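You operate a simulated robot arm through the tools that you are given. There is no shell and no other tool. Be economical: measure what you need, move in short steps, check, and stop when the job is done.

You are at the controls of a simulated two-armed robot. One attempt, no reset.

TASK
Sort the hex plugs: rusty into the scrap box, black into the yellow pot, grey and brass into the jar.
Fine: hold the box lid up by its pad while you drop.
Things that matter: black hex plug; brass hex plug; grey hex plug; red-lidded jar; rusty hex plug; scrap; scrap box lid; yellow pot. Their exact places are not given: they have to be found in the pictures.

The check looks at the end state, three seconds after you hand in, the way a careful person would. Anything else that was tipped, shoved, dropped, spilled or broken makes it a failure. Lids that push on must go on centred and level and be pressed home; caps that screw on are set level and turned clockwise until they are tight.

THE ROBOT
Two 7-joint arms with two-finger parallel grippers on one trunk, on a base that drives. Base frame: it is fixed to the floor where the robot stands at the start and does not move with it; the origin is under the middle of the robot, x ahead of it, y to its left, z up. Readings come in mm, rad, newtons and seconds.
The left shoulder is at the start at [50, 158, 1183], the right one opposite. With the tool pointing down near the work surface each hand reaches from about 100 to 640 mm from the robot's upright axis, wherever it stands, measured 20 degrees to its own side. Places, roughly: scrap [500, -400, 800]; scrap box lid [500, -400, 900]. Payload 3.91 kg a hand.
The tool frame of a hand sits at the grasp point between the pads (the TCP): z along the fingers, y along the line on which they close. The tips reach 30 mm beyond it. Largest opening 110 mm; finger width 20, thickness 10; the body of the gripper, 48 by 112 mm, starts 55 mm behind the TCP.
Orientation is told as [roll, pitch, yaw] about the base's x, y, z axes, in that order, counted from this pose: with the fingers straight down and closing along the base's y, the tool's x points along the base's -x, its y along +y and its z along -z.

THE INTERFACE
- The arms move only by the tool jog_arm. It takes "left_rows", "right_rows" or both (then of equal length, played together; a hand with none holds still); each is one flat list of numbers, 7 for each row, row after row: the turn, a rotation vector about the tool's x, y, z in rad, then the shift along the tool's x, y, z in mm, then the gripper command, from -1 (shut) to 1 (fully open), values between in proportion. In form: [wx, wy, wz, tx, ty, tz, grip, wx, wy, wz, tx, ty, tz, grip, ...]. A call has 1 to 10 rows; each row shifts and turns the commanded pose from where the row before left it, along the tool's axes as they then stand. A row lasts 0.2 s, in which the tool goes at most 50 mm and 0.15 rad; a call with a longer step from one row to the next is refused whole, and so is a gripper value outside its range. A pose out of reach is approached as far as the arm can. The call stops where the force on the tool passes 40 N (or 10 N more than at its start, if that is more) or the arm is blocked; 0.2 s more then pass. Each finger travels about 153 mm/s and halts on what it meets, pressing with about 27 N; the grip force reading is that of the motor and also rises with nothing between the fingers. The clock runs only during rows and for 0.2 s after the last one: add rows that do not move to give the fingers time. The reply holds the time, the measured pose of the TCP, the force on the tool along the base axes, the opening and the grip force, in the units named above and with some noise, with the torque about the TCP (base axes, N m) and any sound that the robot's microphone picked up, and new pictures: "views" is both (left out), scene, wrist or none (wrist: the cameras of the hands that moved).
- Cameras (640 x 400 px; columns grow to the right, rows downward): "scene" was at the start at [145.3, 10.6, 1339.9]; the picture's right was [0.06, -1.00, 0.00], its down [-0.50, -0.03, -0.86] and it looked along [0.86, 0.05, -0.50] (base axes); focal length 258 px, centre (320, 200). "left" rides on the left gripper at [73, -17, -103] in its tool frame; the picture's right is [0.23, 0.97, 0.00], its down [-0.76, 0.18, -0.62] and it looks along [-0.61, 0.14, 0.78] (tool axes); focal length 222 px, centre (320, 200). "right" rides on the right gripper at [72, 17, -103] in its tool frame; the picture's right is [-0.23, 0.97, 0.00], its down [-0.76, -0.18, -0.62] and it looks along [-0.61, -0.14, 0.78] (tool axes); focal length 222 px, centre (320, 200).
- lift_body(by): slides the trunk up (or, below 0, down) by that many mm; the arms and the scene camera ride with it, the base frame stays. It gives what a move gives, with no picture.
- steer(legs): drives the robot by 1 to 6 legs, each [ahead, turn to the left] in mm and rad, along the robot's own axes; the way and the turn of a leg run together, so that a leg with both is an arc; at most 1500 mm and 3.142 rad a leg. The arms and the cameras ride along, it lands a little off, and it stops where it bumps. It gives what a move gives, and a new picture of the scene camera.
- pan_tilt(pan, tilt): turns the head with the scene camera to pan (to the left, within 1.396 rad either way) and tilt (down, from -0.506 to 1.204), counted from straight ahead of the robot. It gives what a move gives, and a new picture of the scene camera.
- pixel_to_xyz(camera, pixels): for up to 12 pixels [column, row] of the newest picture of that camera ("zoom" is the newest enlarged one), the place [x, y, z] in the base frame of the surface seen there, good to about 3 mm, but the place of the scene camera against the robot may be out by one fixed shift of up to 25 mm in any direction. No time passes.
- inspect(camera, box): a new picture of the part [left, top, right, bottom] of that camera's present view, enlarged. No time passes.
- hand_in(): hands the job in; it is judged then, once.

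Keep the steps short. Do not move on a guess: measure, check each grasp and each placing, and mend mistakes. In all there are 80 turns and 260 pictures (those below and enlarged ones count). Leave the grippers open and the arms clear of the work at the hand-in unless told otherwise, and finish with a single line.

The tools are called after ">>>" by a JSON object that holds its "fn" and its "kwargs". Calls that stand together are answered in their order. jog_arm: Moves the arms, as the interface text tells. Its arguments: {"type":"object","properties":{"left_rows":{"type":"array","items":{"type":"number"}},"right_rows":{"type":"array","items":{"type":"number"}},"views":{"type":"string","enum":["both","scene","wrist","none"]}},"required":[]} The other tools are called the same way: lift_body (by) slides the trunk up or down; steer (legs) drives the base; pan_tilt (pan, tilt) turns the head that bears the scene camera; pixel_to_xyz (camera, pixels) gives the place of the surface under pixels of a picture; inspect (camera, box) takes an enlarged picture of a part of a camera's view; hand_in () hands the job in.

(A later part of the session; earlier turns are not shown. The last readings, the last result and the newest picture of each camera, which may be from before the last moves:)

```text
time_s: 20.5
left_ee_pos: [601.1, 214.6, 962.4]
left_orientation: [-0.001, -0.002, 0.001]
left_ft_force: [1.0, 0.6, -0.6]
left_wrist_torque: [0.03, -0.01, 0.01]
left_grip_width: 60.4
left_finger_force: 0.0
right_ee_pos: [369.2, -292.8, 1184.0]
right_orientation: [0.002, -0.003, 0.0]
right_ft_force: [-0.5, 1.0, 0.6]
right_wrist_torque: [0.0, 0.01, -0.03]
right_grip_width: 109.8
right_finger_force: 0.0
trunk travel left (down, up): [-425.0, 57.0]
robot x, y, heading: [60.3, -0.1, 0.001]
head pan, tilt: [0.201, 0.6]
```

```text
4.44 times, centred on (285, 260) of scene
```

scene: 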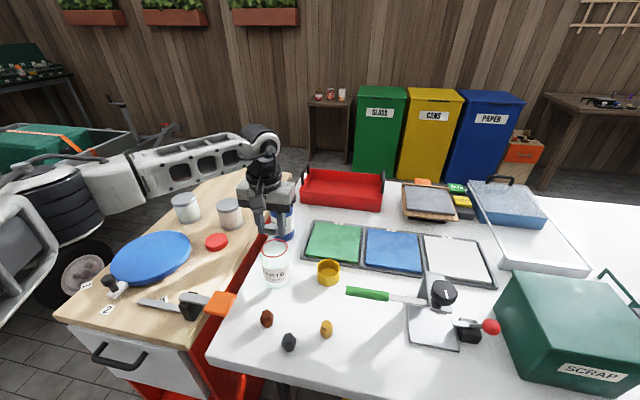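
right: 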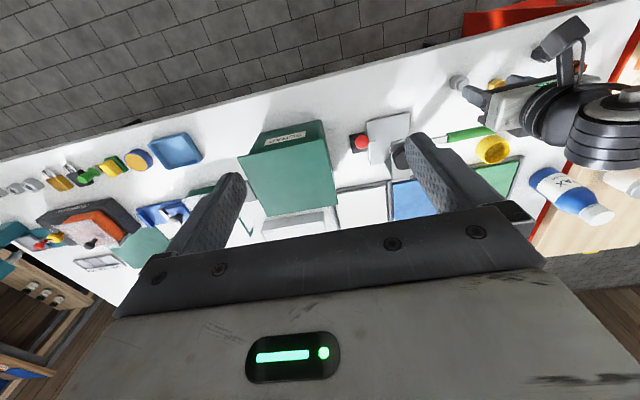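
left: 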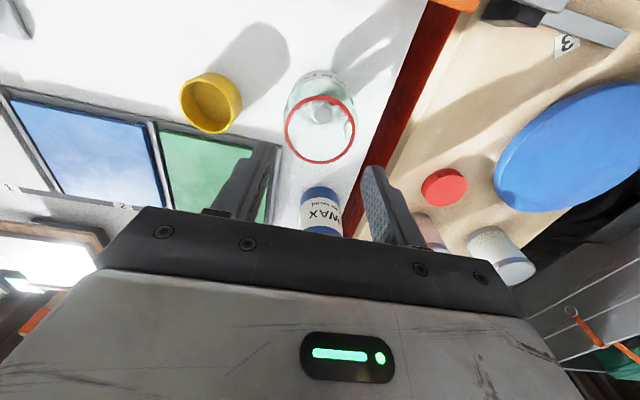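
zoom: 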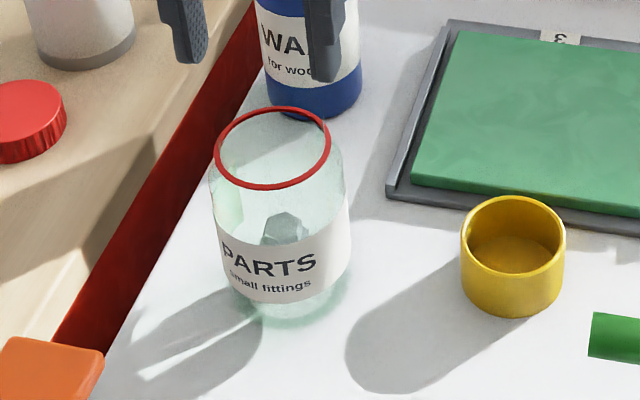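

Grey is in the jar. From here I can see the pot clearly, so I'll measure it and the full jar ring, plus brass and black.

>>> {"fn": "inspect", "kwargs": {"camera": "left", "box": [170, 60, 370, 180]}}

>>> {"fn": "pixel_to_xyz", "kwargs": {"camera": "left", "pixels": [[181, 103], [195, 127], [215, 133], [240, 118], [240, 95], [215, 75], [190, 82], [210, 105], [286, 130], [353, 128], [322, 97], [320, 163]]}}

```text
3.20 times, centred on (270, 120) of left
```

zoom: 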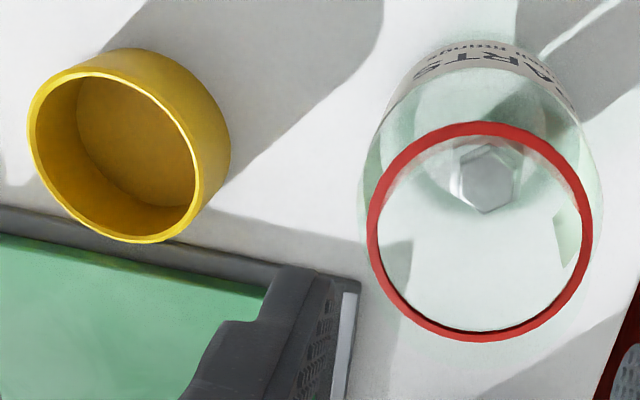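

```text
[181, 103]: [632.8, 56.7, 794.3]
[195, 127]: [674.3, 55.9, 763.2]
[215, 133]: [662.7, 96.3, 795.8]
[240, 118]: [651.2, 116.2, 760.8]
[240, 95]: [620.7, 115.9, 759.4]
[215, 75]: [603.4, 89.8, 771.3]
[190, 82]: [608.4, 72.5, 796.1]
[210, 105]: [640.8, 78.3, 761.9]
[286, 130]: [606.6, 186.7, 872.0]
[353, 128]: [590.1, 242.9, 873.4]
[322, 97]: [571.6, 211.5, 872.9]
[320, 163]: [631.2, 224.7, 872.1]
```

Jar centre confirmed at about (601,216), and the pot is at (634,85) with its rim at 796. Next I move the left hand above brass for a close look. The first slip was probably a yaw misalignment on the hex flats.

>>> {"fn": "jog_arm", "kwargs": {"left_rows": [0, 0, 0, 25, -30, 0, 0.1, 0, 0, 0, 25, -30, 0, 0.1, 0, 0, 0, 25, -30, 0, 0.1, 0, 0, 0, 25, -30, 5, 0.1, 0, 0, 0, 13, -14, 36, 0.1, 0, 0, 0, 13, -14, 36, 0.1, 0, 0, 0, 0, 0, 0, 0.1], "views": "wrist"}}

>>> {"fn": "inspect", "kwargs": {"camera": "left", "box": [260, 90, 380, 165]}}

```text
time_s: 22.1
left_ee_pos: [475.8, 64.7, 886.8]
left_orientation: [-0.002, -0.003, 0.003]
left_ft_force: [1.4, -0.4, -0.4]
left_wrist_torque: [0.0, 0.03, 0.0]
left_grip_width: 60.5
left_finger_force: 0.1
right_ee_pos: [369.0, -292.2, 1185.0]
right_orientation: [0.003, -0.002, 0.0]
right_ft_force: [0.7, -0.3, -0.4]
right_wrist_torque: [0.03, -0.03, 0.03]
right_grip_width: 110.0
right_finger_force: 0.0
trunk travel left (down, up): [-425.0, 57.0]
robot x, y, heading: [61.1, -0.6, 0.002]
head pan, tilt: [0.201, 0.6]
```

left: 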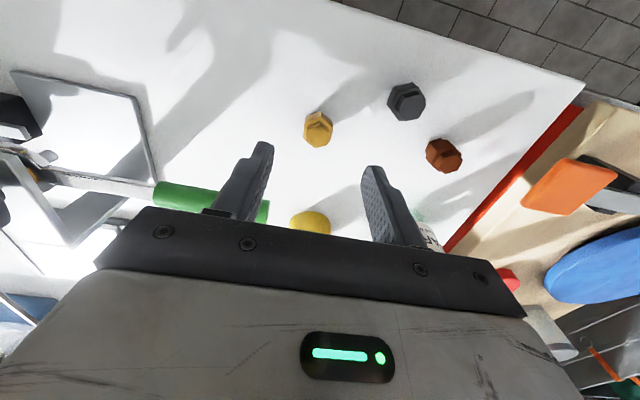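

```text
5.33 times, centred on (320, 128) of left
```

zoom: 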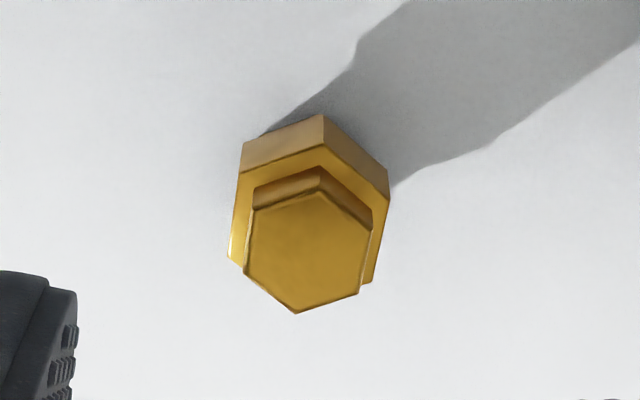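

Brass's top hex centre works out at (482.4, 63.3), with flats yawed +0.08 rad. I'll align, go down to TCP z 794, close, and lift slowly.

>>> {"fn": "jog_arm", "kwargs": {"left_rows": [0, 0, 0, -6.6, -1.4, 0, 0.1, 0, 0, -0.08, 0, 0, 30, 0.1, 0, 0, 0, 0, 0, 35, 0.1, 0, 0, 0, 0, 0, 27, 0.1, 0, 0, 0, 0, 0, 0, 0.1, 0, 0, 0, 0, 0, 0, -1, 0, 0, 0, 0, 0, 0, -1, 0, 0, 0, 0, 0, 0, -1, 0, 0, 0, 0, 0, -5, -1, 0, 0, 0, 0, 0, -10, -1], "views": "wrist"}}

>>> {"fn": "inspect", "kwargs": {"camera": "left", "box": [240, 120, 400, 220]}}

```text
time_s: 24.3
left_ee_pos: [482.0, 64.0, 810.1]
left_orientation: [-0.001, 0.0, 0.083]
left_ft_force: [0.2, -0.1, -1.1]
left_wrist_torque: [-0.01, 0.01, -0.03]
left_grip_width: 28.9
left_finger_force: 26.8
right_ee_pos: [370.4, -291.5, 1185.6]
right_orientation: [0.001, 0.002, 0.0]
right_ft_force: [0.1, -0.1, 0.2]
right_wrist_torque: [0.0, 0.03, -0.03]
right_grip_width: 110.3
right_finger_force: 0.1
trunk travel left (down, up): [-425.0, 57.0]
robot x, y, heading: [57.3, -2.5, -0.001]
head pan, tilt: [0.201, 0.6]
```

left: 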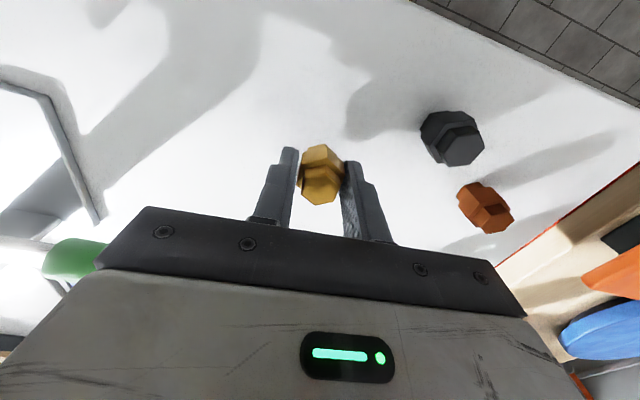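

```text
4.00 times, centred on (320, 170) of left
```

zoom: 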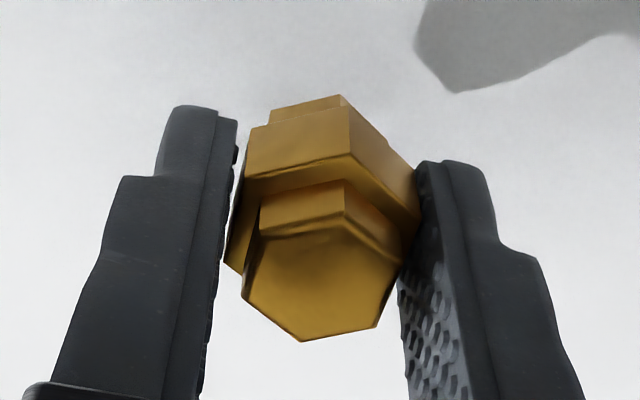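

Brass is held on its flats (28.9 mm) and off the table. I'll raise it gently, undo the yaw and travel to above the jar.

>>> {"fn": "jog_arm", "kwargs": {"left_rows": [0, 0, 0, 0, 0, -15, -1, 0, 0, 0.04, 0, 0, -25, -1, 0, 0, 0.043, 0, 0, -35, -1, 0, 0, 0, 0, 0, -40, -1, 0, 0, 0, -15, 20, -40, -1, 0, 0, 0, -29, 36, 0, -1, 0, 0, 0, -29, 36, 0, -1, 0, 0, 0, -29, 36, 0, -1, 0, 0, 0, -17, 22.5, 0, -1, 0, 0, 0, 0, 0, 0, -1], "views": "wrist"}}

>>> {"fn": "inspect", "kwargs": {"camera": "left", "box": [240, 90, 400, 210]}}

```text
time_s: 26.5
left_ee_pos: [601.7, 213.1, 964.4]
left_orientation: [0.001, -0.002, -0.002]
left_ft_force: [-0.1, 0.8, -0.3]
left_wrist_torque: [0.03, 0.02, 0.03]
left_grip_width: 28.8
left_finger_force: 27.2
right_ee_pos: [369.6, -292.5, 1184.6]
right_orientation: [0.003, -0.001, -0.001]
right_ft_force: [1.7, -1.3, 0.3]
right_wrist_torque: [0.01, -0.03, -0.02]
right_grip_width: 110.3
right_finger_force: 0.0
trunk travel left (down, up): [-425.0, 57.0]
robot x, y, heading: [57.4, -3.9, 0.002]
head pan, tilt: [0.201, 0.6]
```

left: 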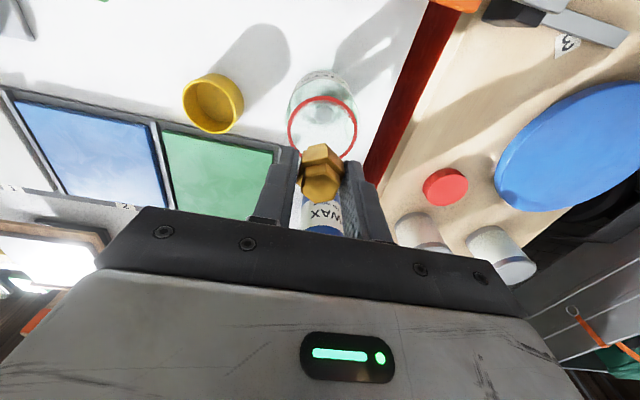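

```text
3.33 times, centred on (320, 150) of left
```

zoom: 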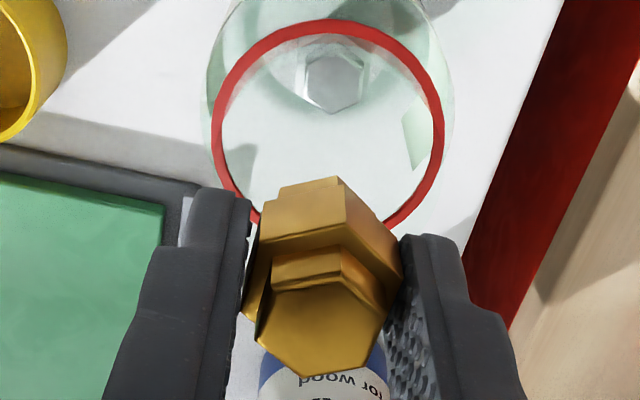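

Brass is still held above the jar. I'll lower to z≈927, release and rise.

>>> {"fn": "jog_arm", "kwargs": {"left_rows": [0, 0, 0, 0, 2, 15, -1, 0, 0, 0, 0, 0, 15, -1, 0, 0, 0, 0, 0, 7, -1, 0, 0, 0, 0, 0, 0, -1, 0, 0, 0, 0, 0, 0, 0.1, 0, 0, 0, 0, 0, 0, 0.1, 0, 0, 0, 0, 0, -10, 0.1, 0, 0, 0, 0, 0, -30, 0.1, 0, 0, 0, 0, 0, 0, 0.1], "views": "wrist"}}

>>> {"fn": "inspect", "kwargs": {"camera": "scene", "box": [235, 215, 335, 305]}}

```text
time_s: 28.5
left_ee_pos: [600.3, 214.8, 967.2]
left_orientation: [-0.001, 0.0, 0.0]
left_ft_force: [0.4, -0.2, 0.1]
left_wrist_torque: [0.0, -0.01, -0.03]
left_grip_width: 60.7
left_finger_force: 0.1
right_ee_pos: [369.9, -293.2, 1185.5]
right_orientation: [0.002, 0.0, 0.0]
right_ft_force: [-0.3, 0.5, -0.6]
right_wrist_torque: [0.03, 0.01, -0.01]
right_grip_width: 110.2
right_finger_force: 0.0
trunk travel left (down, up): [-425.0, 57.0]
robot x, y, heading: [58.6, 2.8, 0.002]
head pan, tilt: [0.201, 0.6]
```

left: 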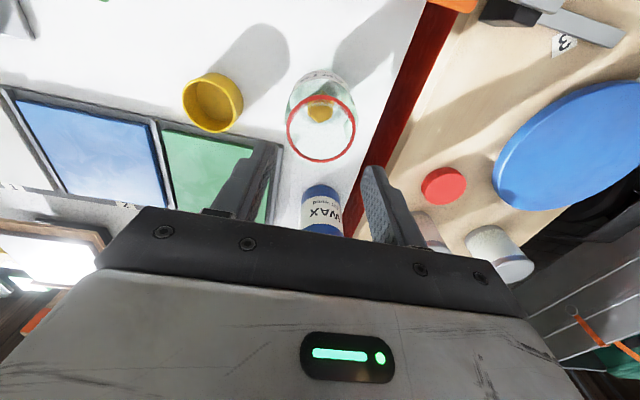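

```text
4.44 times, centred on (285, 260) of scene
```

zoom: 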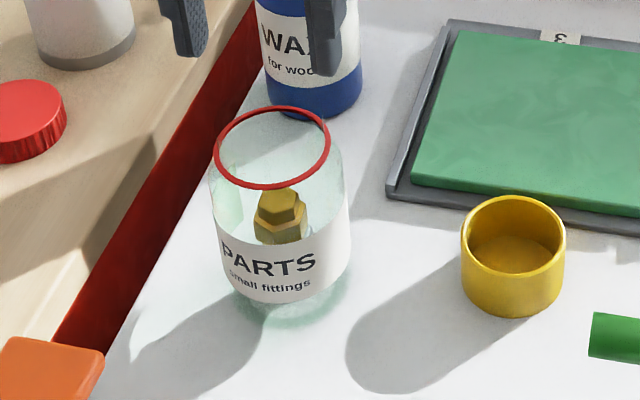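

Grey and brass are both in the jar. Next I view the black plug from above.

>>> {"fn": "jog_arm", "kwargs": {"left_rows": [0, 0, 0, 30, -14, 0, 0.1, 0, 0, 0, 30, -14, 0, 0.1, 0, 0, 0, 30, -14, 0, 0.1, 0, 0, 0, 30, -14, 0, 0.1, 0, 0, 0, 24, -11, 40, 0.1, 0, 0, 0, 24, -11, 40, 0.1, 0, 0, 0, 0, 0, 0, 0.1], "views": "none"}}

>>> {"fn": "inspect", "kwargs": {"camera": "left", "box": [260, 90, 380, 165]}}

```text
time_s: 30.1
left_ee_pos: [433.4, 137.8, 888.1]
left_orientation: [-0.001, -0.002, -0.002]
left_ft_force: [0.7, -0.6, 0.5]
left_wrist_torque: [0.0, 0.0, 0.0]
left_grip_width: 60.3
left_finger_force: 0.0
right_ee_pos: [369.9, -292.1, 1184.7]
right_orientation: [0.002, -0.001, -0.001]
right_ft_force: [0.1, 0.0, -0.9]
right_wrist_torque: [0.01, 0.0, 0.01]
right_grip_width: 109.9
right_finger_force: 0.0
trunk travel left (down, up): [-425.0, 57.0]
robot x, y, heading: [58.6, 2.6, -0.001]
head pan, tilt: [0.201, 0.6]
```

```text
5.33 times, centred on (320, 128) of left
```

zoom: 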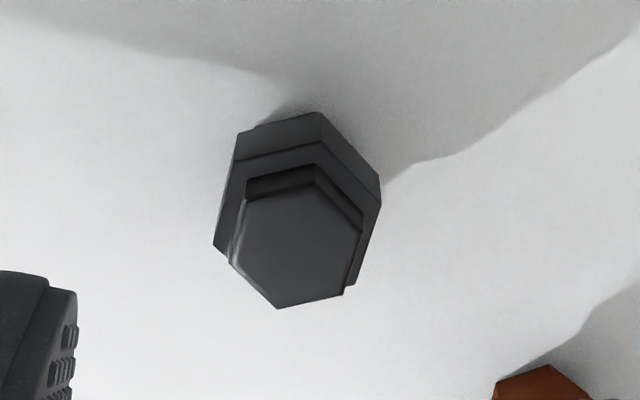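

Black's centre is (440.5,134.6), with flats yawed -0.04. Same pick procedure.

>>> {"fn": "jog_arm", "kwargs": {"left_rows": [0, 0, 0, -7.1, -3.2, 0, 0.1, 0, 0, 0.04, 0, 0, 30, 0.1, 0, 0, 0, 0, 0, 35, 0.1, 0, 0, 0, 0, 0, 29, 0.1, 0, 0, 0, 0, 0, 0, 0.1, 0, 0, 0, 0, 0, 0, -1, 0, 0, 0, 0, 0, 0, -1, 0, 0, 0, 0, 0, 0, -1, 0, 0, 0, 0, 0, -5, -1, 0, 0, 0, 0, 0, -10, -1], "views": "wrist"}}

```text
time_s: 32.3
left_ee_pos: [439.0, 135.9, 809.6]
left_orientation: [-0.002, -0.001, -0.04]
left_ft_force: [-0.2, -0.4, -0.8]
left_wrist_torque: [0.03, 0.04, -0.03]
left_grip_width: 28.6
left_finger_force: 27.0
right_ee_pos: [369.5, -292.2, 1185.3]
right_orientation: [0.002, 0.0, 0.001]
right_ft_force: [0.3, 0.4, 0.3]
right_wrist_torque: [-0.01, -0.02, 0.0]
right_grip_width: 109.9
right_finger_force: 0.1
trunk travel left (down, up): [-425.0, 57.0]
robot x, y, heading: [59.1, 1.1, 0.002]
head pan, tilt: [0.201, 0.6]
```

left: 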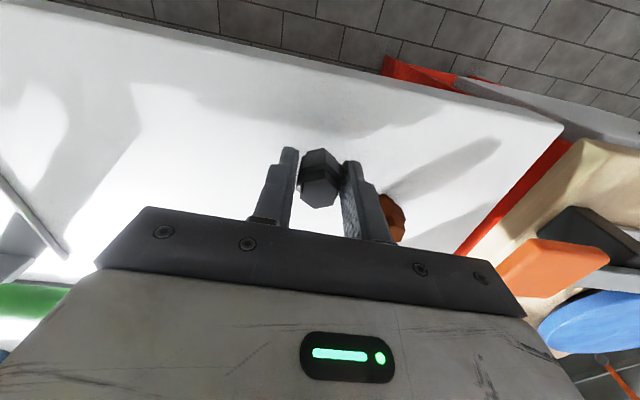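

>>> {"fn": "jog_arm", "kwargs": {"left_rows": [0, 0, 0, 0, 0, -15, -1, 0, 0, -0.04, 0, 0, -25, -1, 0, 0, 0, 0, 0, -30, -1, 0, 0, 0, 0, 0, -25, -1, 0, 0, 0, -35, -10, 0, -1, 0, 0, 0, -35, -10, 0, -1, 0, 0, 0, -35, -10, 0, -1, 0, 0, 0, -35, -10, 0, -1, 0, 0, 0, -27, -7, 0, -1, 0, 0, 0, 0, 0, 0, -1], "views": "wrist"}}

>>> {"fn": "inspect", "kwargs": {"camera": "left", "box": [240, 90, 400, 210]}}

>>> {"fn": "inspect", "kwargs": {"camera": "scene", "box": [250, 200, 390, 310]}}

```text
time_s: 34.5
left_ee_pos: [606.5, 89.2, 904.7]
left_orientation: [-0.002, 0.0, -0.002]
left_ft_force: [-0.2, 0.1, -0.3]
left_wrist_torque: [0.0, 0.0, 0.01]
left_grip_width: 28.7
left_finger_force: 27.1
right_ee_pos: [370.3, -292.1, 1185.6]
right_orientation: [0.0, 0.001, -0.001]
right_ft_force: [-0.3, 0.6, -0.2]
right_wrist_torque: [0.0, 0.0, 0.04]
right_grip_width: 110.2
right_finger_force: 0.0
trunk travel left (down, up): [-425.0, 57.0]
robot x, y, heading: [57.5, 1.1, 0.002]
head pan, tilt: [0.201, 0.6]
```

left: 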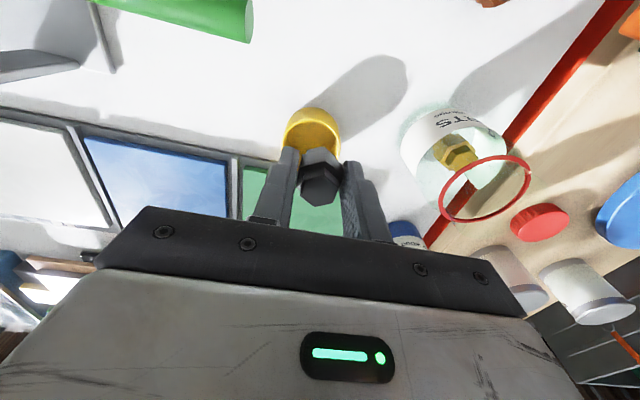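

```text
3.33 times, centred on (320, 150) of left
```

zoom: 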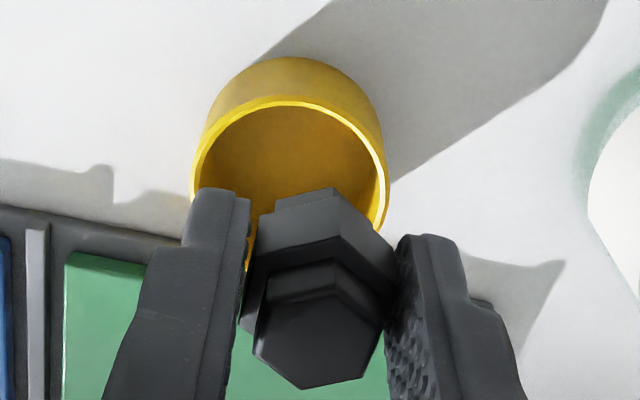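

```text
3.64 times, centred on (320, 255) of scene
```

zoom: 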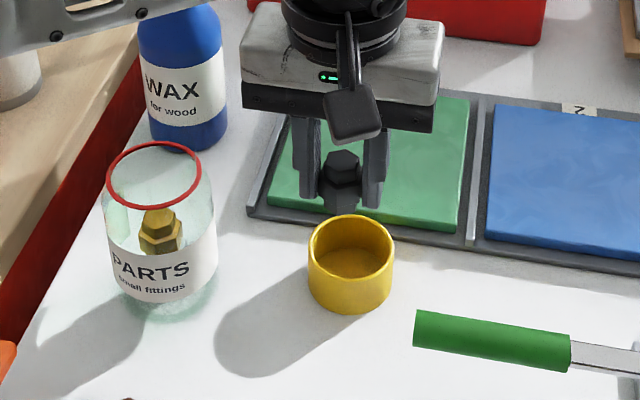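

>>> {"fn": "pixel_to_xyz", "kwargs": {"camera": "left", "pixels": [[311, 120], [305, 121], [318, 121], [282, 146], [283, 140], [339, 146], [338.5, 142], [290, 130], [332, 130]]}}

```text
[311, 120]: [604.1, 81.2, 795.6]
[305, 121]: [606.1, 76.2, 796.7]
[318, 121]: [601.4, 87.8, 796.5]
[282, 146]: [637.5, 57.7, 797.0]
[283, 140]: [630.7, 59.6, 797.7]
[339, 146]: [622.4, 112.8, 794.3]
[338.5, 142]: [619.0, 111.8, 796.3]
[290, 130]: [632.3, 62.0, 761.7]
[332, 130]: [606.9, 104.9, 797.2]
```

The pot centre refines to about (632,86). I'll move over it, lower until the tips are just above the rim, and release.

>>> {"fn": "jog_arm", "kwargs": {"left_rows": [0, 0, 0, -25.5, -3, 0, -1, 0, 0, 0, 0, 0, 25, -1, 0, 0, 0, 0, 0, 30, -1, 0, 0, 0, 0, 0, 20, -1, 0, 0, 0, 0, 0, 0, -1, 0, 0, 0, 0, 0, 0, 0.0, 0, 0, 0, 0, 0, 0, 0.0, 0, 0, 0, 0, 0, -10, 0.0, 0, 0, 0, 0, 0, -40, 0.1, 0, 0, 0, 0, 0, -40, 0.1], "views": "wrist"}}

>>> {"fn": "inspect", "kwargs": {"camera": "scene", "box": [250, 220, 390, 330]}}

```text
time_s: 36.7
left_ee_pos: [631.5, 87.8, 919.0]
left_orientation: [0.001, -0.003, 0.0]
left_ft_force: [-0.1, 0.5, -0.1]
left_wrist_torque: [0.0, -0.02, -0.02]
left_grip_width: 60.3
left_finger_force: 0.1
right_ee_pos: [368.9, -292.7, 1186.3]
right_orientation: [0.003, -0.001, 0.0]
right_ft_force: [0.3, -0.7, 0.5]
right_wrist_torque: [-0.02, 0.02, 0.01]
right_grip_width: 110.0
right_finger_force: 0.0
trunk travel left (down, up): [-425.0, 57.0]
robot x, y, heading: [59.9, -0.6, -0.003]
head pan, tilt: [0.201, 0.6]
```

left: 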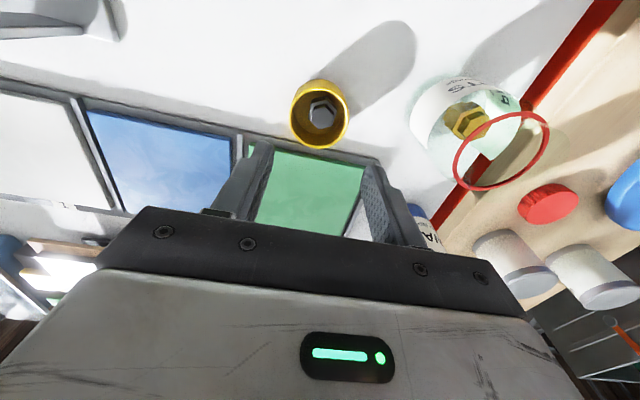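

```text
3.64 times, centred on (320, 275) of scene
```

zoom: 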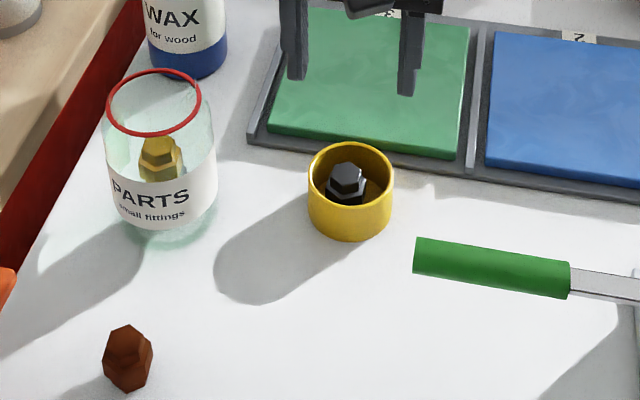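

Black is in the pot. Now rusty. The left hand will later hold the lid, whose pad is on the right and hinge on the left. So the right hand must carry the rusty plug and drop it in from the right. I'll raise the left hand and pull it back, then turn the base left so the right hand can reach rusty.

>>> {"fn": "jog_arm", "kwargs": {"left_rows": [0, 0, 0, 0, 0, -45, 0.1, 0, 0, 0, 0, 0, -45, 0.1, 0, 0, 0, 35, 12, -30, 0.1, 0, 0, 0, 35, 12, -30, 0.1, 0, 0, 0, 35, 12, -30, 0.1, 0, 0, 0, 35, 12, -30, 0.1, 0, 0, 0, 35, 12, -20, 0.1, 0, 0, 0, 35, 12, -20, 0.1, 0, 0, 0, 35, 40, 0, 0.1], "views": "none"}}

>>> {"fn": "steer", "kwargs": {"legs": [[0, 0.6]]}}

```text
refused: row 9 steps farther than a row can; nothing moved
```

```text
time_s: 38.7
left_ee_pos: [484.9, 394.6, 917.3]
left_orientation: [0.0, -0.002, 0.595]
left_ft_force: [0.0, -0.1, 0.3]
left_wrist_torque: [0.02, -0.02, 0.0]
left_grip_width: 60.5
left_finger_force: 0.1
right_ee_pos: [479.7, -68.2, 1184.6]
right_orientation: [0.002, -0.001, 0.596]
right_ft_force: [-0.8, 0.6, 0.1]
right_wrist_torque: [0.0, -0.01, 0.0]
right_grip_width: 110.1
right_finger_force: 0.0
trunk travel left (down, up): [-425.0, 57.0]
robot x, y, heading: [58.9, -5.2, 0.598]
head pan, tilt: [0.201, 0.6]
```

scene: 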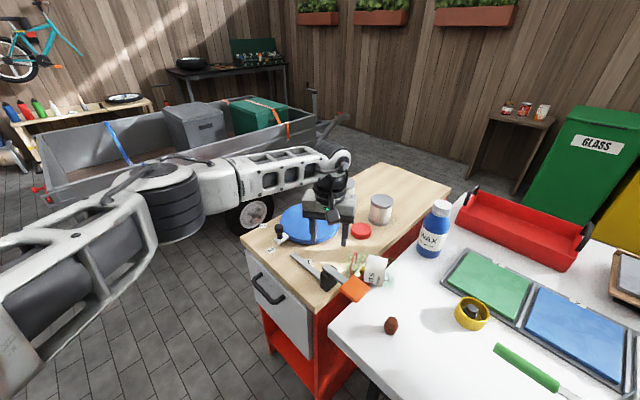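

I made a mistake: the jog was refused (row 9 too long) and the turn ran with the left hand still low. It swept the jar off its place. I'll look carefully.

>>> {"fn": "inspect", "kwargs": {"camera": "scene", "box": [300, 190, 500, 340]}}

>>> {"fn": "inspect", "kwargs": {"camera": "left", "box": [0, 0, 640, 400]}}

>>> {"fn": "inspect", "kwargs": {"camera": "scene", "box": [340, 240, 400, 300]}}

```text
2.67 times, centred on (400, 265) of scene
```

zoom: 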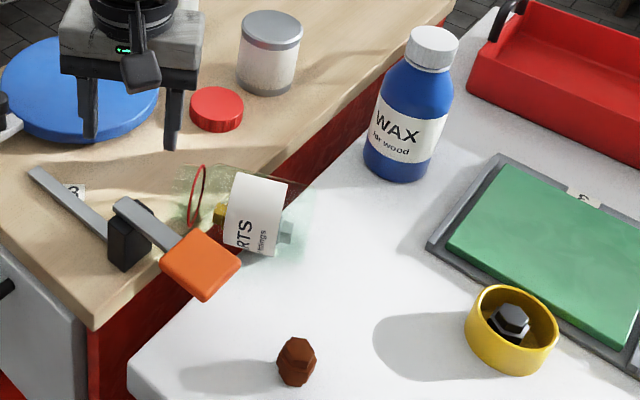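

```text
1.00 times, centred on (320, 200) of left (not enlarged: the box is as wide or as high as the picture)
```

zoom: 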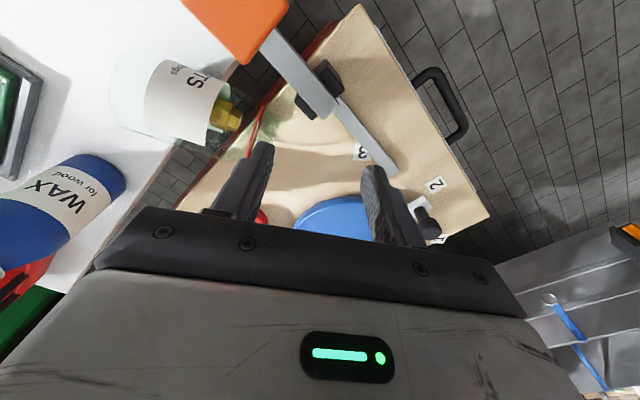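

```text
6.67 times, centred on (370, 270) of scene
```

zoom: 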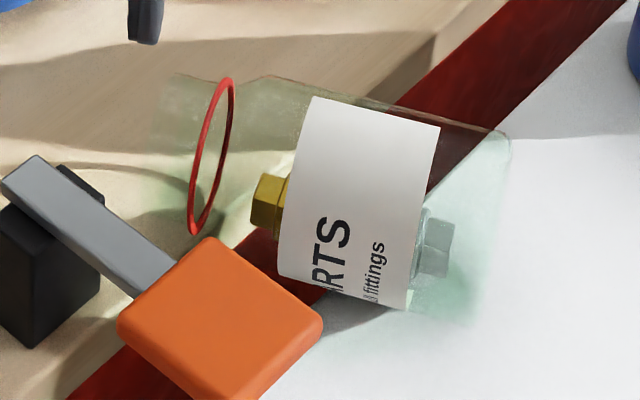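

The jar tipped onto its side with its mouth towards the bench. It is unbroken and both plugs are still inside, so this can be mended. First I lift the left hand straight up, clear of everything, as a single call.

>>> {"fn": "jog_arm", "kwargs": {"left_rows": [0, 0, 0, 0, 0, -45, 0.1, 0, 0, 0, 0, 0, -45, 0.1, 0, 0, 0, 0, 0, -45, 0.1, 0, 0, 0, 0, 0, -45, 0.1, 0, 0, 0, 0, 0, -45, 0.1, 0, 0, 0, 0, 0, -40, 0.1, 0, 0, 0, 0, 0, 0, 1, 0, 0, 0, 0, 0, 0, 1], "views": "both"}}

```text
time_s: 40.5
left_ee_pos: [486.0, 394.7, 1180.9]
left_orientation: [0.0, 0.0, 0.593]
left_ft_force: [0.1, -0.3, -0.1]
left_wrist_torque: [0.06, 0.02, -0.01]
left_grip_width: 110.3
left_finger_force: 0.0
right_ee_pos: [481.1, -68.4, 1185.5]
right_orientation: [0.003, 0.001, 0.596]
right_ft_force: [0.0, -0.4, -0.2]
right_wrist_torque: [-0.01, -0.02, 0.04]
right_grip_width: 110.1
right_finger_force: 0.1
trunk travel left (down, up): [-425.0, 57.0]
robot x, y, heading: [57.9, -1.0, 0.598]
head pan, tilt: [0.201, 0.6]
```

scene: 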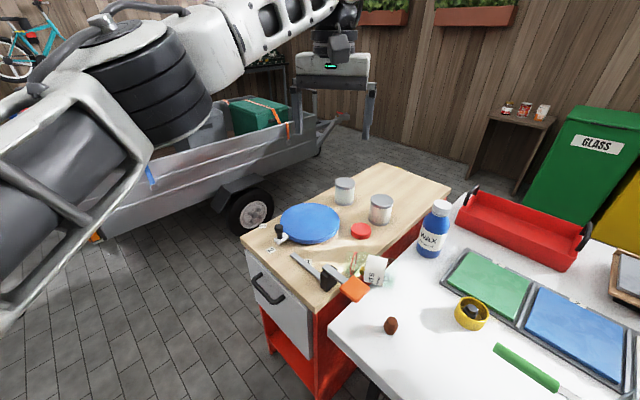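
left: 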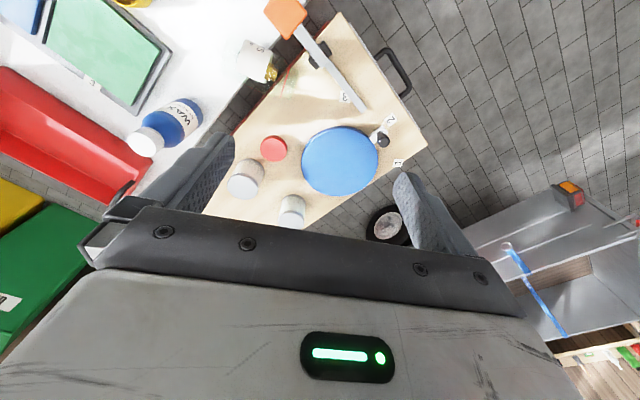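

While the base is turned, rusty is easy for the right hand, so I'll fetch it now (the jar lies stable). I move the right hand above rusty for a close view.

>>> {"fn": "jog_arm", "kwargs": {"right_rows": [0, 0, 0, -17, 27.5, 36, 0.1, 0, 0, 0, -17, 27.5, 36, 0.1, 0, 0, 0, -17, 27.5, 36, 0.1, 0, 0, 0, -17, 27.5, 36, 0.1, 0, 0, 0, -17, 27.5, 36, 0.1, 0, 0, 0, -17, 27.5, 36, 0.1, 0, 0, 0, -17, 27.5, 36, 0.1, 0, 0, 0, -17, 27.5, 36, 0.1, 0, 0, 0, 0, 0, 0, 0.1], "views": "wrist"}}

>>> {"fn": "inspect", "kwargs": {"camera": "right", "box": [240, 80, 400, 180]}}

```text
time_s: 42.5
left_ee_pos: [486.7, 396.1, 1179.3]
left_orientation: [-0.001, -0.002, 0.595]
left_ft_force: [0.2, -0.1, 1.1]
left_wrist_torque: [0.02, 0.03, 0.0]
left_grip_width: 110.0
left_finger_force: 0.1
right_ee_pos: [468.0, 191.3, 894.4]
right_orientation: [0.002, 0.0, 0.595]
right_ft_force: [-0.1, 0.5, 0.6]
right_wrist_torque: [0.0, 0.02, -0.01]
right_grip_width: 60.5
right_finger_force: 0.1
trunk travel left (down, up): [-425.0, 57.0]
robot x, y, heading: [57.1, 2.9, 0.596]
head pan, tilt: [0.201, 0.6]
```

right: 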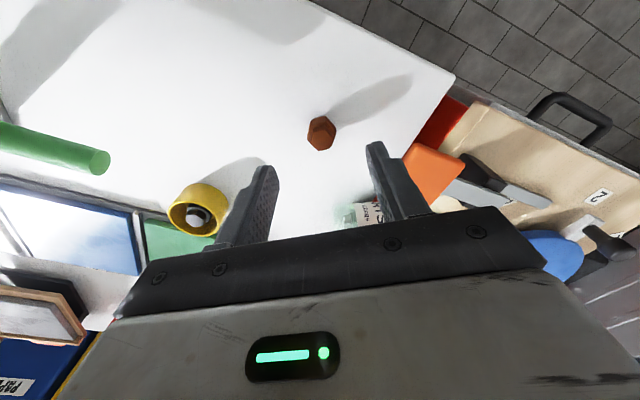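

```text
4.00 times, centred on (320, 130) of right
```

zoom: 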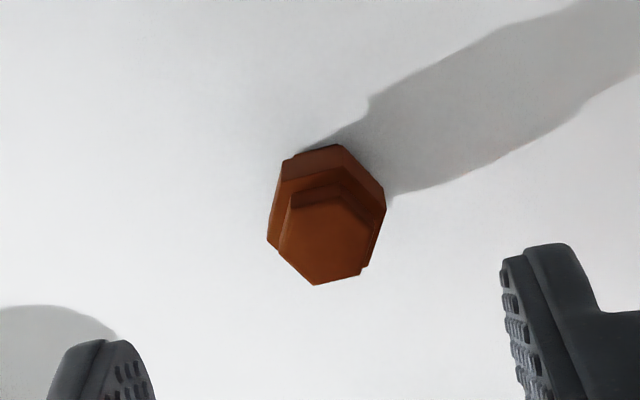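

>>> {"fn": "pixel_to_xyz", "kwargs": {"camera": "right", "pixels": [[425, 165], [415, 155], [435, 165], [455, 165], [480, 170], [320, 134], [375, 210], [360, 215]]}}

```text
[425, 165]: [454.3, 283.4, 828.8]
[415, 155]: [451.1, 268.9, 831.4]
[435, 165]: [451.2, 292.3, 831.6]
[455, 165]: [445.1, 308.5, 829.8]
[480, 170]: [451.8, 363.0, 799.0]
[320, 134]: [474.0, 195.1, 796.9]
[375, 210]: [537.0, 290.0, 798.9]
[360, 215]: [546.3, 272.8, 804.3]
```

Rusty's centre is about (480,198). I need +0.49 rad about tool z to align with its flats. I'll align, descend, grip and lift slowly.

>>> {"fn": "jog_arm", "kwargs": {"right_rows": [0, 0, 0.1225, -13.5, -0.7, 0, 0.1, 0, 0, 0.1225, 0, 0, 0, 0.1, 0, 0, 0.1225, 0, 0, 20, 0.1, 0, 0, 0.1225, 0, 0, 35, 0.1, 0, 0, 0, 0, 0, 45, 0.1, 0, 0, 0, 0, 0, 0, 0.1, 0, 0, 0, 0, 0, 0, -1, 0, 0, 0, 0, 0, 0, -1, 0, 0, 0, 0, 0, 0, -1, 0, 0, 0, 0, 0, -8, -1], "views": "wrist"}}

```text
time_s: 44.7
left_ee_pos: [487.4, 395.8, 1180.5]
left_orientation: [-0.001, -0.001, 0.594]
left_ft_force: [-0.4, 0.1, 0.0]
left_wrist_torque: [-0.05, 0.0, 0.0]
left_grip_width: 110.0
left_finger_force: 0.1
right_ee_pos: [482.7, 196.9, 806.9]
right_orientation: [-0.001, 0.0, 0.104]
right_ft_force: [0.1, -0.6, -0.9]
right_wrist_torque: [-0.02, -0.04, -0.02]
right_grip_width: 28.9
right_finger_force: 27.0
trunk travel left (down, up): [-425.0, 57.0]
robot x, y, heading: [55.5, 1.1, 0.591]
head pan, tilt: [0.201, 0.6]
```

right: 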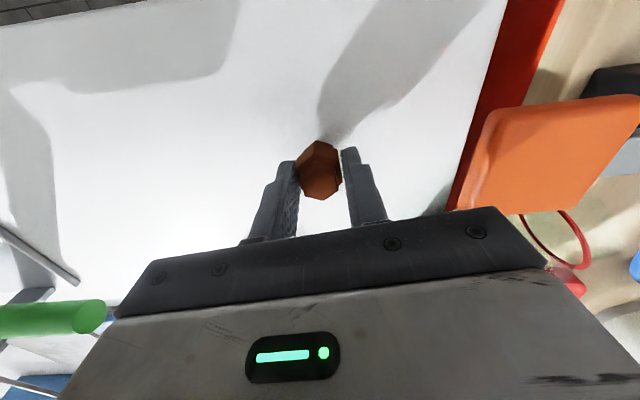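

Rusty is gripped (28.9 mm). I raise it straight up.

>>> {"fn": "jog_arm", "kwargs": {"right_rows": [0, 0, 0, 0, 0, -12, -1, 0, 0, 0, 0, 0, -25, -1, 0, 0, 0, 0, 0, -40, -1, 0, 0, 0, 0, 0, -40, -1, 0, 0, 0, 0, 0, -40, -1, 0, 0, 0, 5, -30, -35, -1, 0, 0, 0, 5, -40, -20, -1, 0, 0, 0, 5, -40, -20, -1, 0, 0, 0, 5, -40, -20, -1, 0, 0, 0, 5, -40, -20, -1], "views": "wrist"}}

```text
time_s: 46.9
left_ee_pos: [487.0, 393.0, 1179.4]
left_orientation: [0.002, -0.004, 0.594]
left_ft_force: [-0.7, -0.8, 0.2]
left_wrist_torque: [-0.01, 0.0, 0.0]
left_grip_width: 110.1
left_finger_force: 0.0
right_ee_pos: [474.9, 6.8, 1077.0]
right_orientation: [0.0, 0.002, 0.106]
right_ft_force: [-0.4, -0.8, 0.1]
right_wrist_torque: [0.02, 0.0, 0.0]
right_grip_width: 28.9
right_finger_force: 26.8
trunk travel left (down, up): [-425.0, 57.0]
robot x, y, heading: [59.0, -1.9, 0.588]
head pan, tilt: [0.201, 0.6]
```

right: 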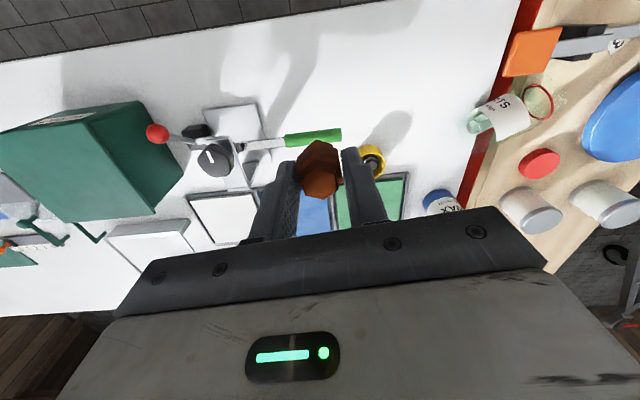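

Rusty is secure at z 1077, and the left hand is at z 1180. I turn the base back to heading ≈0.

>>> {"fn": "steer", "kwargs": {"legs": [[0, -0.59]]}}

>>> {"fn": "inspect", "kwargs": {"camera": "left", "box": [230, 80, 500, 260]}}

>>> {"fn": "inspect", "kwargs": {"camera": "scene", "box": [180, 220, 340, 340]}}

```text
time_s: 49.0
left_ee_pos: [634.5, 86.1, 1179.5]
left_orientation: [-0.001, -0.001, -0.001]
left_ft_force: [0.4, -0.7, -0.7]
left_wrist_torque: [0.02, -0.02, -0.01]
left_grip_width: 109.8
left_finger_force: 0.1
right_ee_pos: [409.1, -227.3, 1077.8]
right_orientation: [0.003, 0.0, -0.491]
right_ft_force: [0.7, -0.2, -0.8]
right_wrist_torque: [0.01, -0.01, 0.02]
right_grip_width: 28.9
right_finger_force: 27.0
trunk travel left (down, up): [-425.0, 57.0]
robot x, y, heading: [55.2, -0.8, 0.005]
head pan, tilt: [0.201, 0.6]
```

scene: 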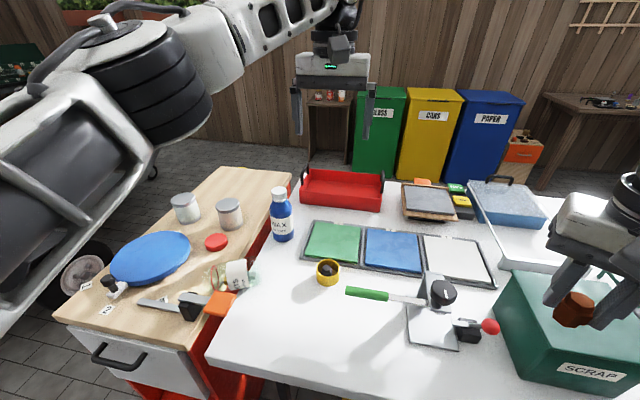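

```text
2.22 times, centred on (365, 170) of left
```

zoom: 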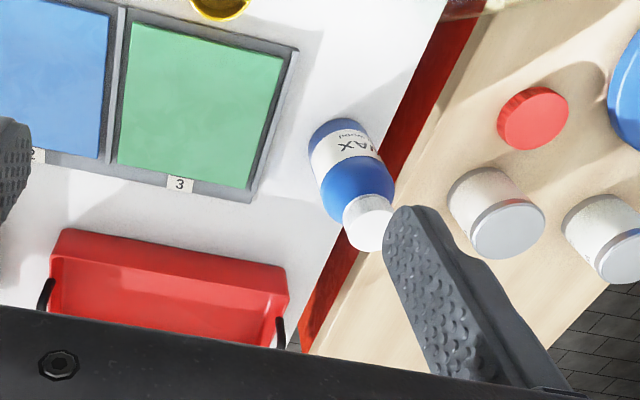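

```text
3.33 times, centred on (260, 280) of scene
```

zoom: 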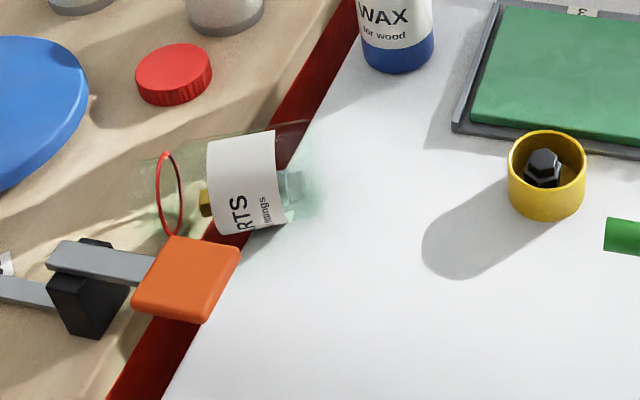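

I'll measure the lying jar: label, ring and base, from the scene camera (offset ≈ -17,-3,-13).

>>> {"fn": "pixel_to_xyz", "kwargs": {"camera": "scene", "pixels": [[226.5, 264], [228, 289], [245.5, 261], [248.5, 285], [237, 274], [236, 265], [238, 284], [214, 266], [218, 289.5], [211, 275], [220, 305], [327, 270]]}}

>>> {"fn": "jog_arm", "kwargs": {"left_rows": [0, 0, 0, 40, 18, 0, 1, 0, 0, 0, 40, 18, 0, 1, 0, 0, 0, 40, 18, 0, 1, 0, 0, 0, 40, 18, 0, 1, 0, 0, 0, 40, 18, 10, 1, 0, 0, 0, 10, 18, 40, 1, 0, 0, 0, 0, 0, 40, 1], "views": "wrist"}}

```text
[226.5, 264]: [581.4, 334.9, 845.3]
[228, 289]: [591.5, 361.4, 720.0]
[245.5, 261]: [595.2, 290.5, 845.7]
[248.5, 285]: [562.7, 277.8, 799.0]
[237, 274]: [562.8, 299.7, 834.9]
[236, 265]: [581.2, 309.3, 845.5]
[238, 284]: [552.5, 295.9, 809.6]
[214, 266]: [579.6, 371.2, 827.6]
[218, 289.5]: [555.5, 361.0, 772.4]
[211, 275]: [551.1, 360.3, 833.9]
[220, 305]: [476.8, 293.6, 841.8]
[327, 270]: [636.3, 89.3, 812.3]
```

```text
time_s: 50.6
left_ee_pos: [422.9, 194.8, 1088.4]
left_orientation: [-0.001, -0.001, -0.002]
left_ft_force: [0.4, -0.1, -0.1]
left_wrist_torque: [-0.01, -0.01, 0.0]
left_grip_width: 110.0
left_finger_force: 0.1
right_ee_pos: [409.5, -227.7, 1078.3]
right_orientation: [0.003, 0.002, -0.491]
right_ft_force: [0.7, -0.1, -1.2]
right_wrist_torque: [0.01, -0.02, 0.03]
right_grip_width: 28.8
right_finger_force: 26.4
trunk travel left (down, up): [-425.0, 57.0]
robot x, y, heading: [60.4, -2.9, -0.004]
head pan, tilt: [0.201, 0.6]
```

left: 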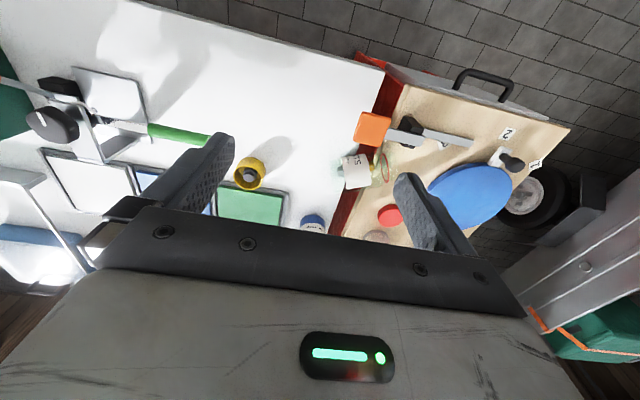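

>>> {"fn": "inspect", "kwargs": {"camera": "left", "box": [300, 90, 440, 210]}}

>>> {"fn": "pixel_to_xyz", "kwargs": {"camera": "left", "pixels": [[343, 160], [348, 185], [365, 158], [370, 180], [355, 170], [355, 163], [358, 180], [374, 155], [385, 165], [386, 180], [337, 175], [372, 125]]}}

```text
3.33 times, centred on (370, 150) of left
```

zoom: 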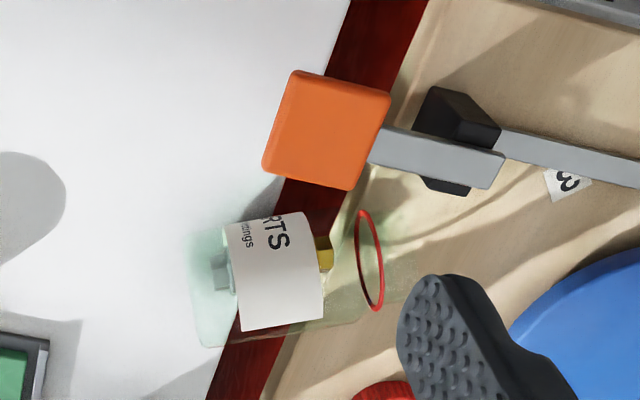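

```text
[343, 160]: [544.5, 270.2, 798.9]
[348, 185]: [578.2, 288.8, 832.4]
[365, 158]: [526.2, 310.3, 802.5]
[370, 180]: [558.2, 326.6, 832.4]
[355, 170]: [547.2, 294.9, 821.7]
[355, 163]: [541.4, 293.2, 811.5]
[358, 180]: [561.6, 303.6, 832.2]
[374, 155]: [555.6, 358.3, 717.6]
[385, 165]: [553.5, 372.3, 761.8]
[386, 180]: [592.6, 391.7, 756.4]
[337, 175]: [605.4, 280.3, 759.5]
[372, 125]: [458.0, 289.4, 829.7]
```

The jar lies with its base near (591,268) and its mouth direction a=(-0.43,0.90). Its diameter is ≈72 and its axis is at z≈796. Plan: straddle the body with the left hand, yawed about 2.02 rad and tilted 40° towards the mouth side. Then rotate 90° so the jar ends up mouth-up with both plugs inside. I move above it first and start the yaw.

>>> {"fn": "jog_arm", "kwargs": {"left_rows": [0, 0, 0, -22.4, 37, 0, 0.67, 0, 0, 0, -22.4, 37, 0, 0.67, 0, 0, 0, -22.4, 37, 0, 0.67, 0, 0, 0, -22.4, 37, 0, 0.67, 0, 0, 0, -22.4, 37, 0, 0.67, 0, 0, -0.1443, 0, 0, 0, 0.67, 0, 0, -0.1443, 0, 0, 0, 0.67, 0, 0, -0.1443, 0, 0, 0, 0.67, 0, 0, -0.1443, 0, 0, 0, 0.67, 0, 0, -0.1443, 0, 0, 0, 0.67], "views": "none"}}

```text
time_s: 52.8
left_ee_pos: [537.5, 381.2, 1090.5]
left_orientation: [-0.002, -0.002, 0.723]
left_ft_force: [0.1, 0.6, 0.8]
left_wrist_torque: [0.03, 0.0, -0.01]
left_grip_width: 91.9
left_finger_force: 0.1
right_ee_pos: [409.5, -227.2, 1078.8]
right_orientation: [0.0, 0.002, -0.491]
right_ft_force: [0.9, 0.2, -0.9]
right_wrist_torque: [-0.02, 0.0, 0.01]
right_grip_width: 28.8
right_finger_force: 27.4
trunk travel left (down, up): [-425.0, 57.0]
robot x, y, heading: [57.7, -1.0, 0.005]
head pan, tilt: [0.201, 0.6]
```

Yaw is at 0.72 and tracking. I continue to 2.02.

>>> {"fn": "jog_arm", "kwargs": {"left_rows": [0, 0, -0.1443, 0, 0, 0, 0.67, 0, 0, -0.1443, 0, 0, 0, 0.67, 0, 0, -0.1443, 0, 0, 0, 0.67, 0, 0, -0.1443, 0, 0, 0, 0.67, 0, 0, -0.1443, 0, 0, 0, 0.67, 0, 0, -0.1443, 0, 0, 0, 0.67, 0, 0, -0.1443, 0, 0, 0, 0.67, 0, 0, -0.1443, 0, 0, 0, 0.67, 0, 0, -0.1443, 0, 0, 0, 0.67, 0, 0, 0, 0, 0, 0, 0.67], "views": "wrist"}}

```text
time_s: 55.0
left_ee_pos: [538.6, 379.8, 1089.6]
left_orientation: [0.0, 0.0, 2.021]
left_ft_force: [-0.5, -0.2, 0.3]
left_wrist_torque: [-0.01, -0.01, 0.02]
left_grip_width: 91.8
left_finger_force: 0.0
right_ee_pos: [409.0, -228.2, 1077.9]
right_orientation: [0.001, 0.002, -0.491]
right_ft_force: [-0.2, -0.1, 0.1]
right_wrist_torque: [-0.02, 0.02, -0.01]
right_grip_width: 28.4
right_finger_force: 26.7
trunk travel left (down, up): [-425.0, 57.0]
robot x, y, heading: [60.4, 1.2, 0.003]
head pan, tilt: [0.201, 0.6]
```

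left: 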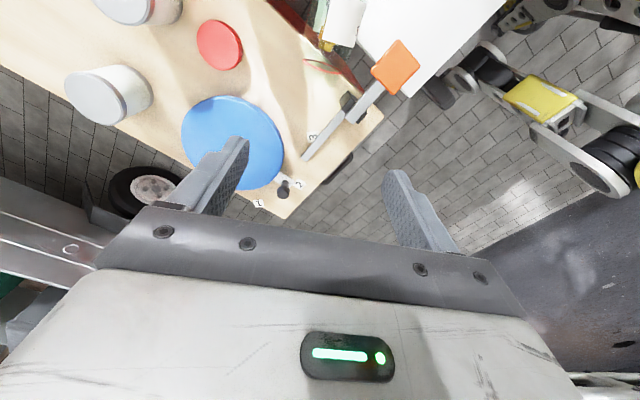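

Yaw reached. Now I tilt 0.70 rad about tool y and come down 100 mm to look.

>>> {"fn": "jog_arm", "kwargs": {"left_rows": [0, 0.14, 0, 0, 0, 0, 0.67, 0, 0.14, 0, 0, 0, 0, 0.67, 0, 0.14, 0, 0, 0, 0, 0.67, 0, 0.14, 0, 0, 0, 0, 0.67, 0, 0.14, 0, 0, 0, 0, 0.67, 0, 0, 0, -21.5, 0, 25.5, 0.67, 0, 0, 0, -21.5, 0, 25.5, 0.67, 0, 0, 0, -21.5, 0, 25.5, 0.67, 0, 0, 0, 0, 0, 0, 0.67], "views": "wrist"}}

>>> {"fn": "inspect", "kwargs": {"camera": "left", "box": [220, 60, 440, 220]}}

```text
time_s: 57.0
left_ee_pos: [537.7, 380.5, 986.7]
left_orientation: [-0.001, 0.701, 2.017]
left_ft_force: [0.4, -0.2, -0.5]
left_wrist_torque: [0.04, -0.02, 0.0]
left_grip_width: 92.2
left_finger_force: 0.0
right_ee_pos: [409.4, -227.3, 1077.3]
right_orientation: [0.0, 0.002, -0.491]
right_ft_force: [-0.4, -0.2, 0.3]
right_wrist_torque: [0.02, -0.02, -0.03]
right_grip_width: 28.4
right_finger_force: 26.8
trunk travel left (down, up): [-425.0, 57.0]
robot x, y, heading: [56.9, -1.7, -0.0]
head pan, tilt: [0.201, 0.6]
```

left: 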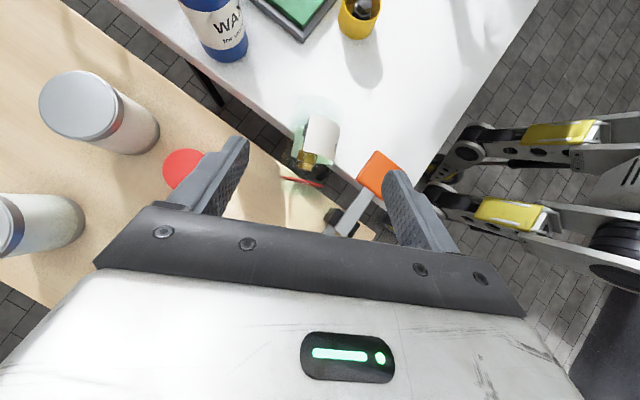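

```text
2.50 times, centred on (330, 140) of left
```

zoom: 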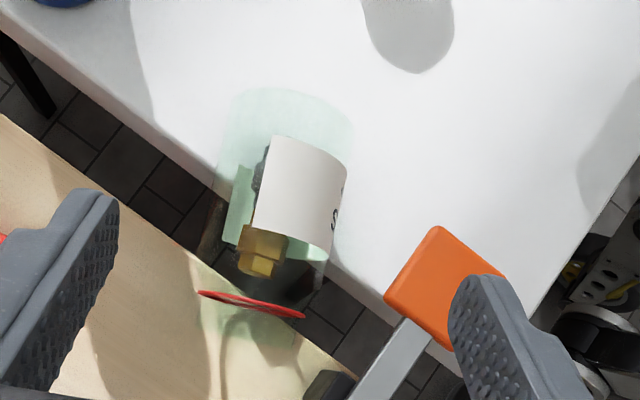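

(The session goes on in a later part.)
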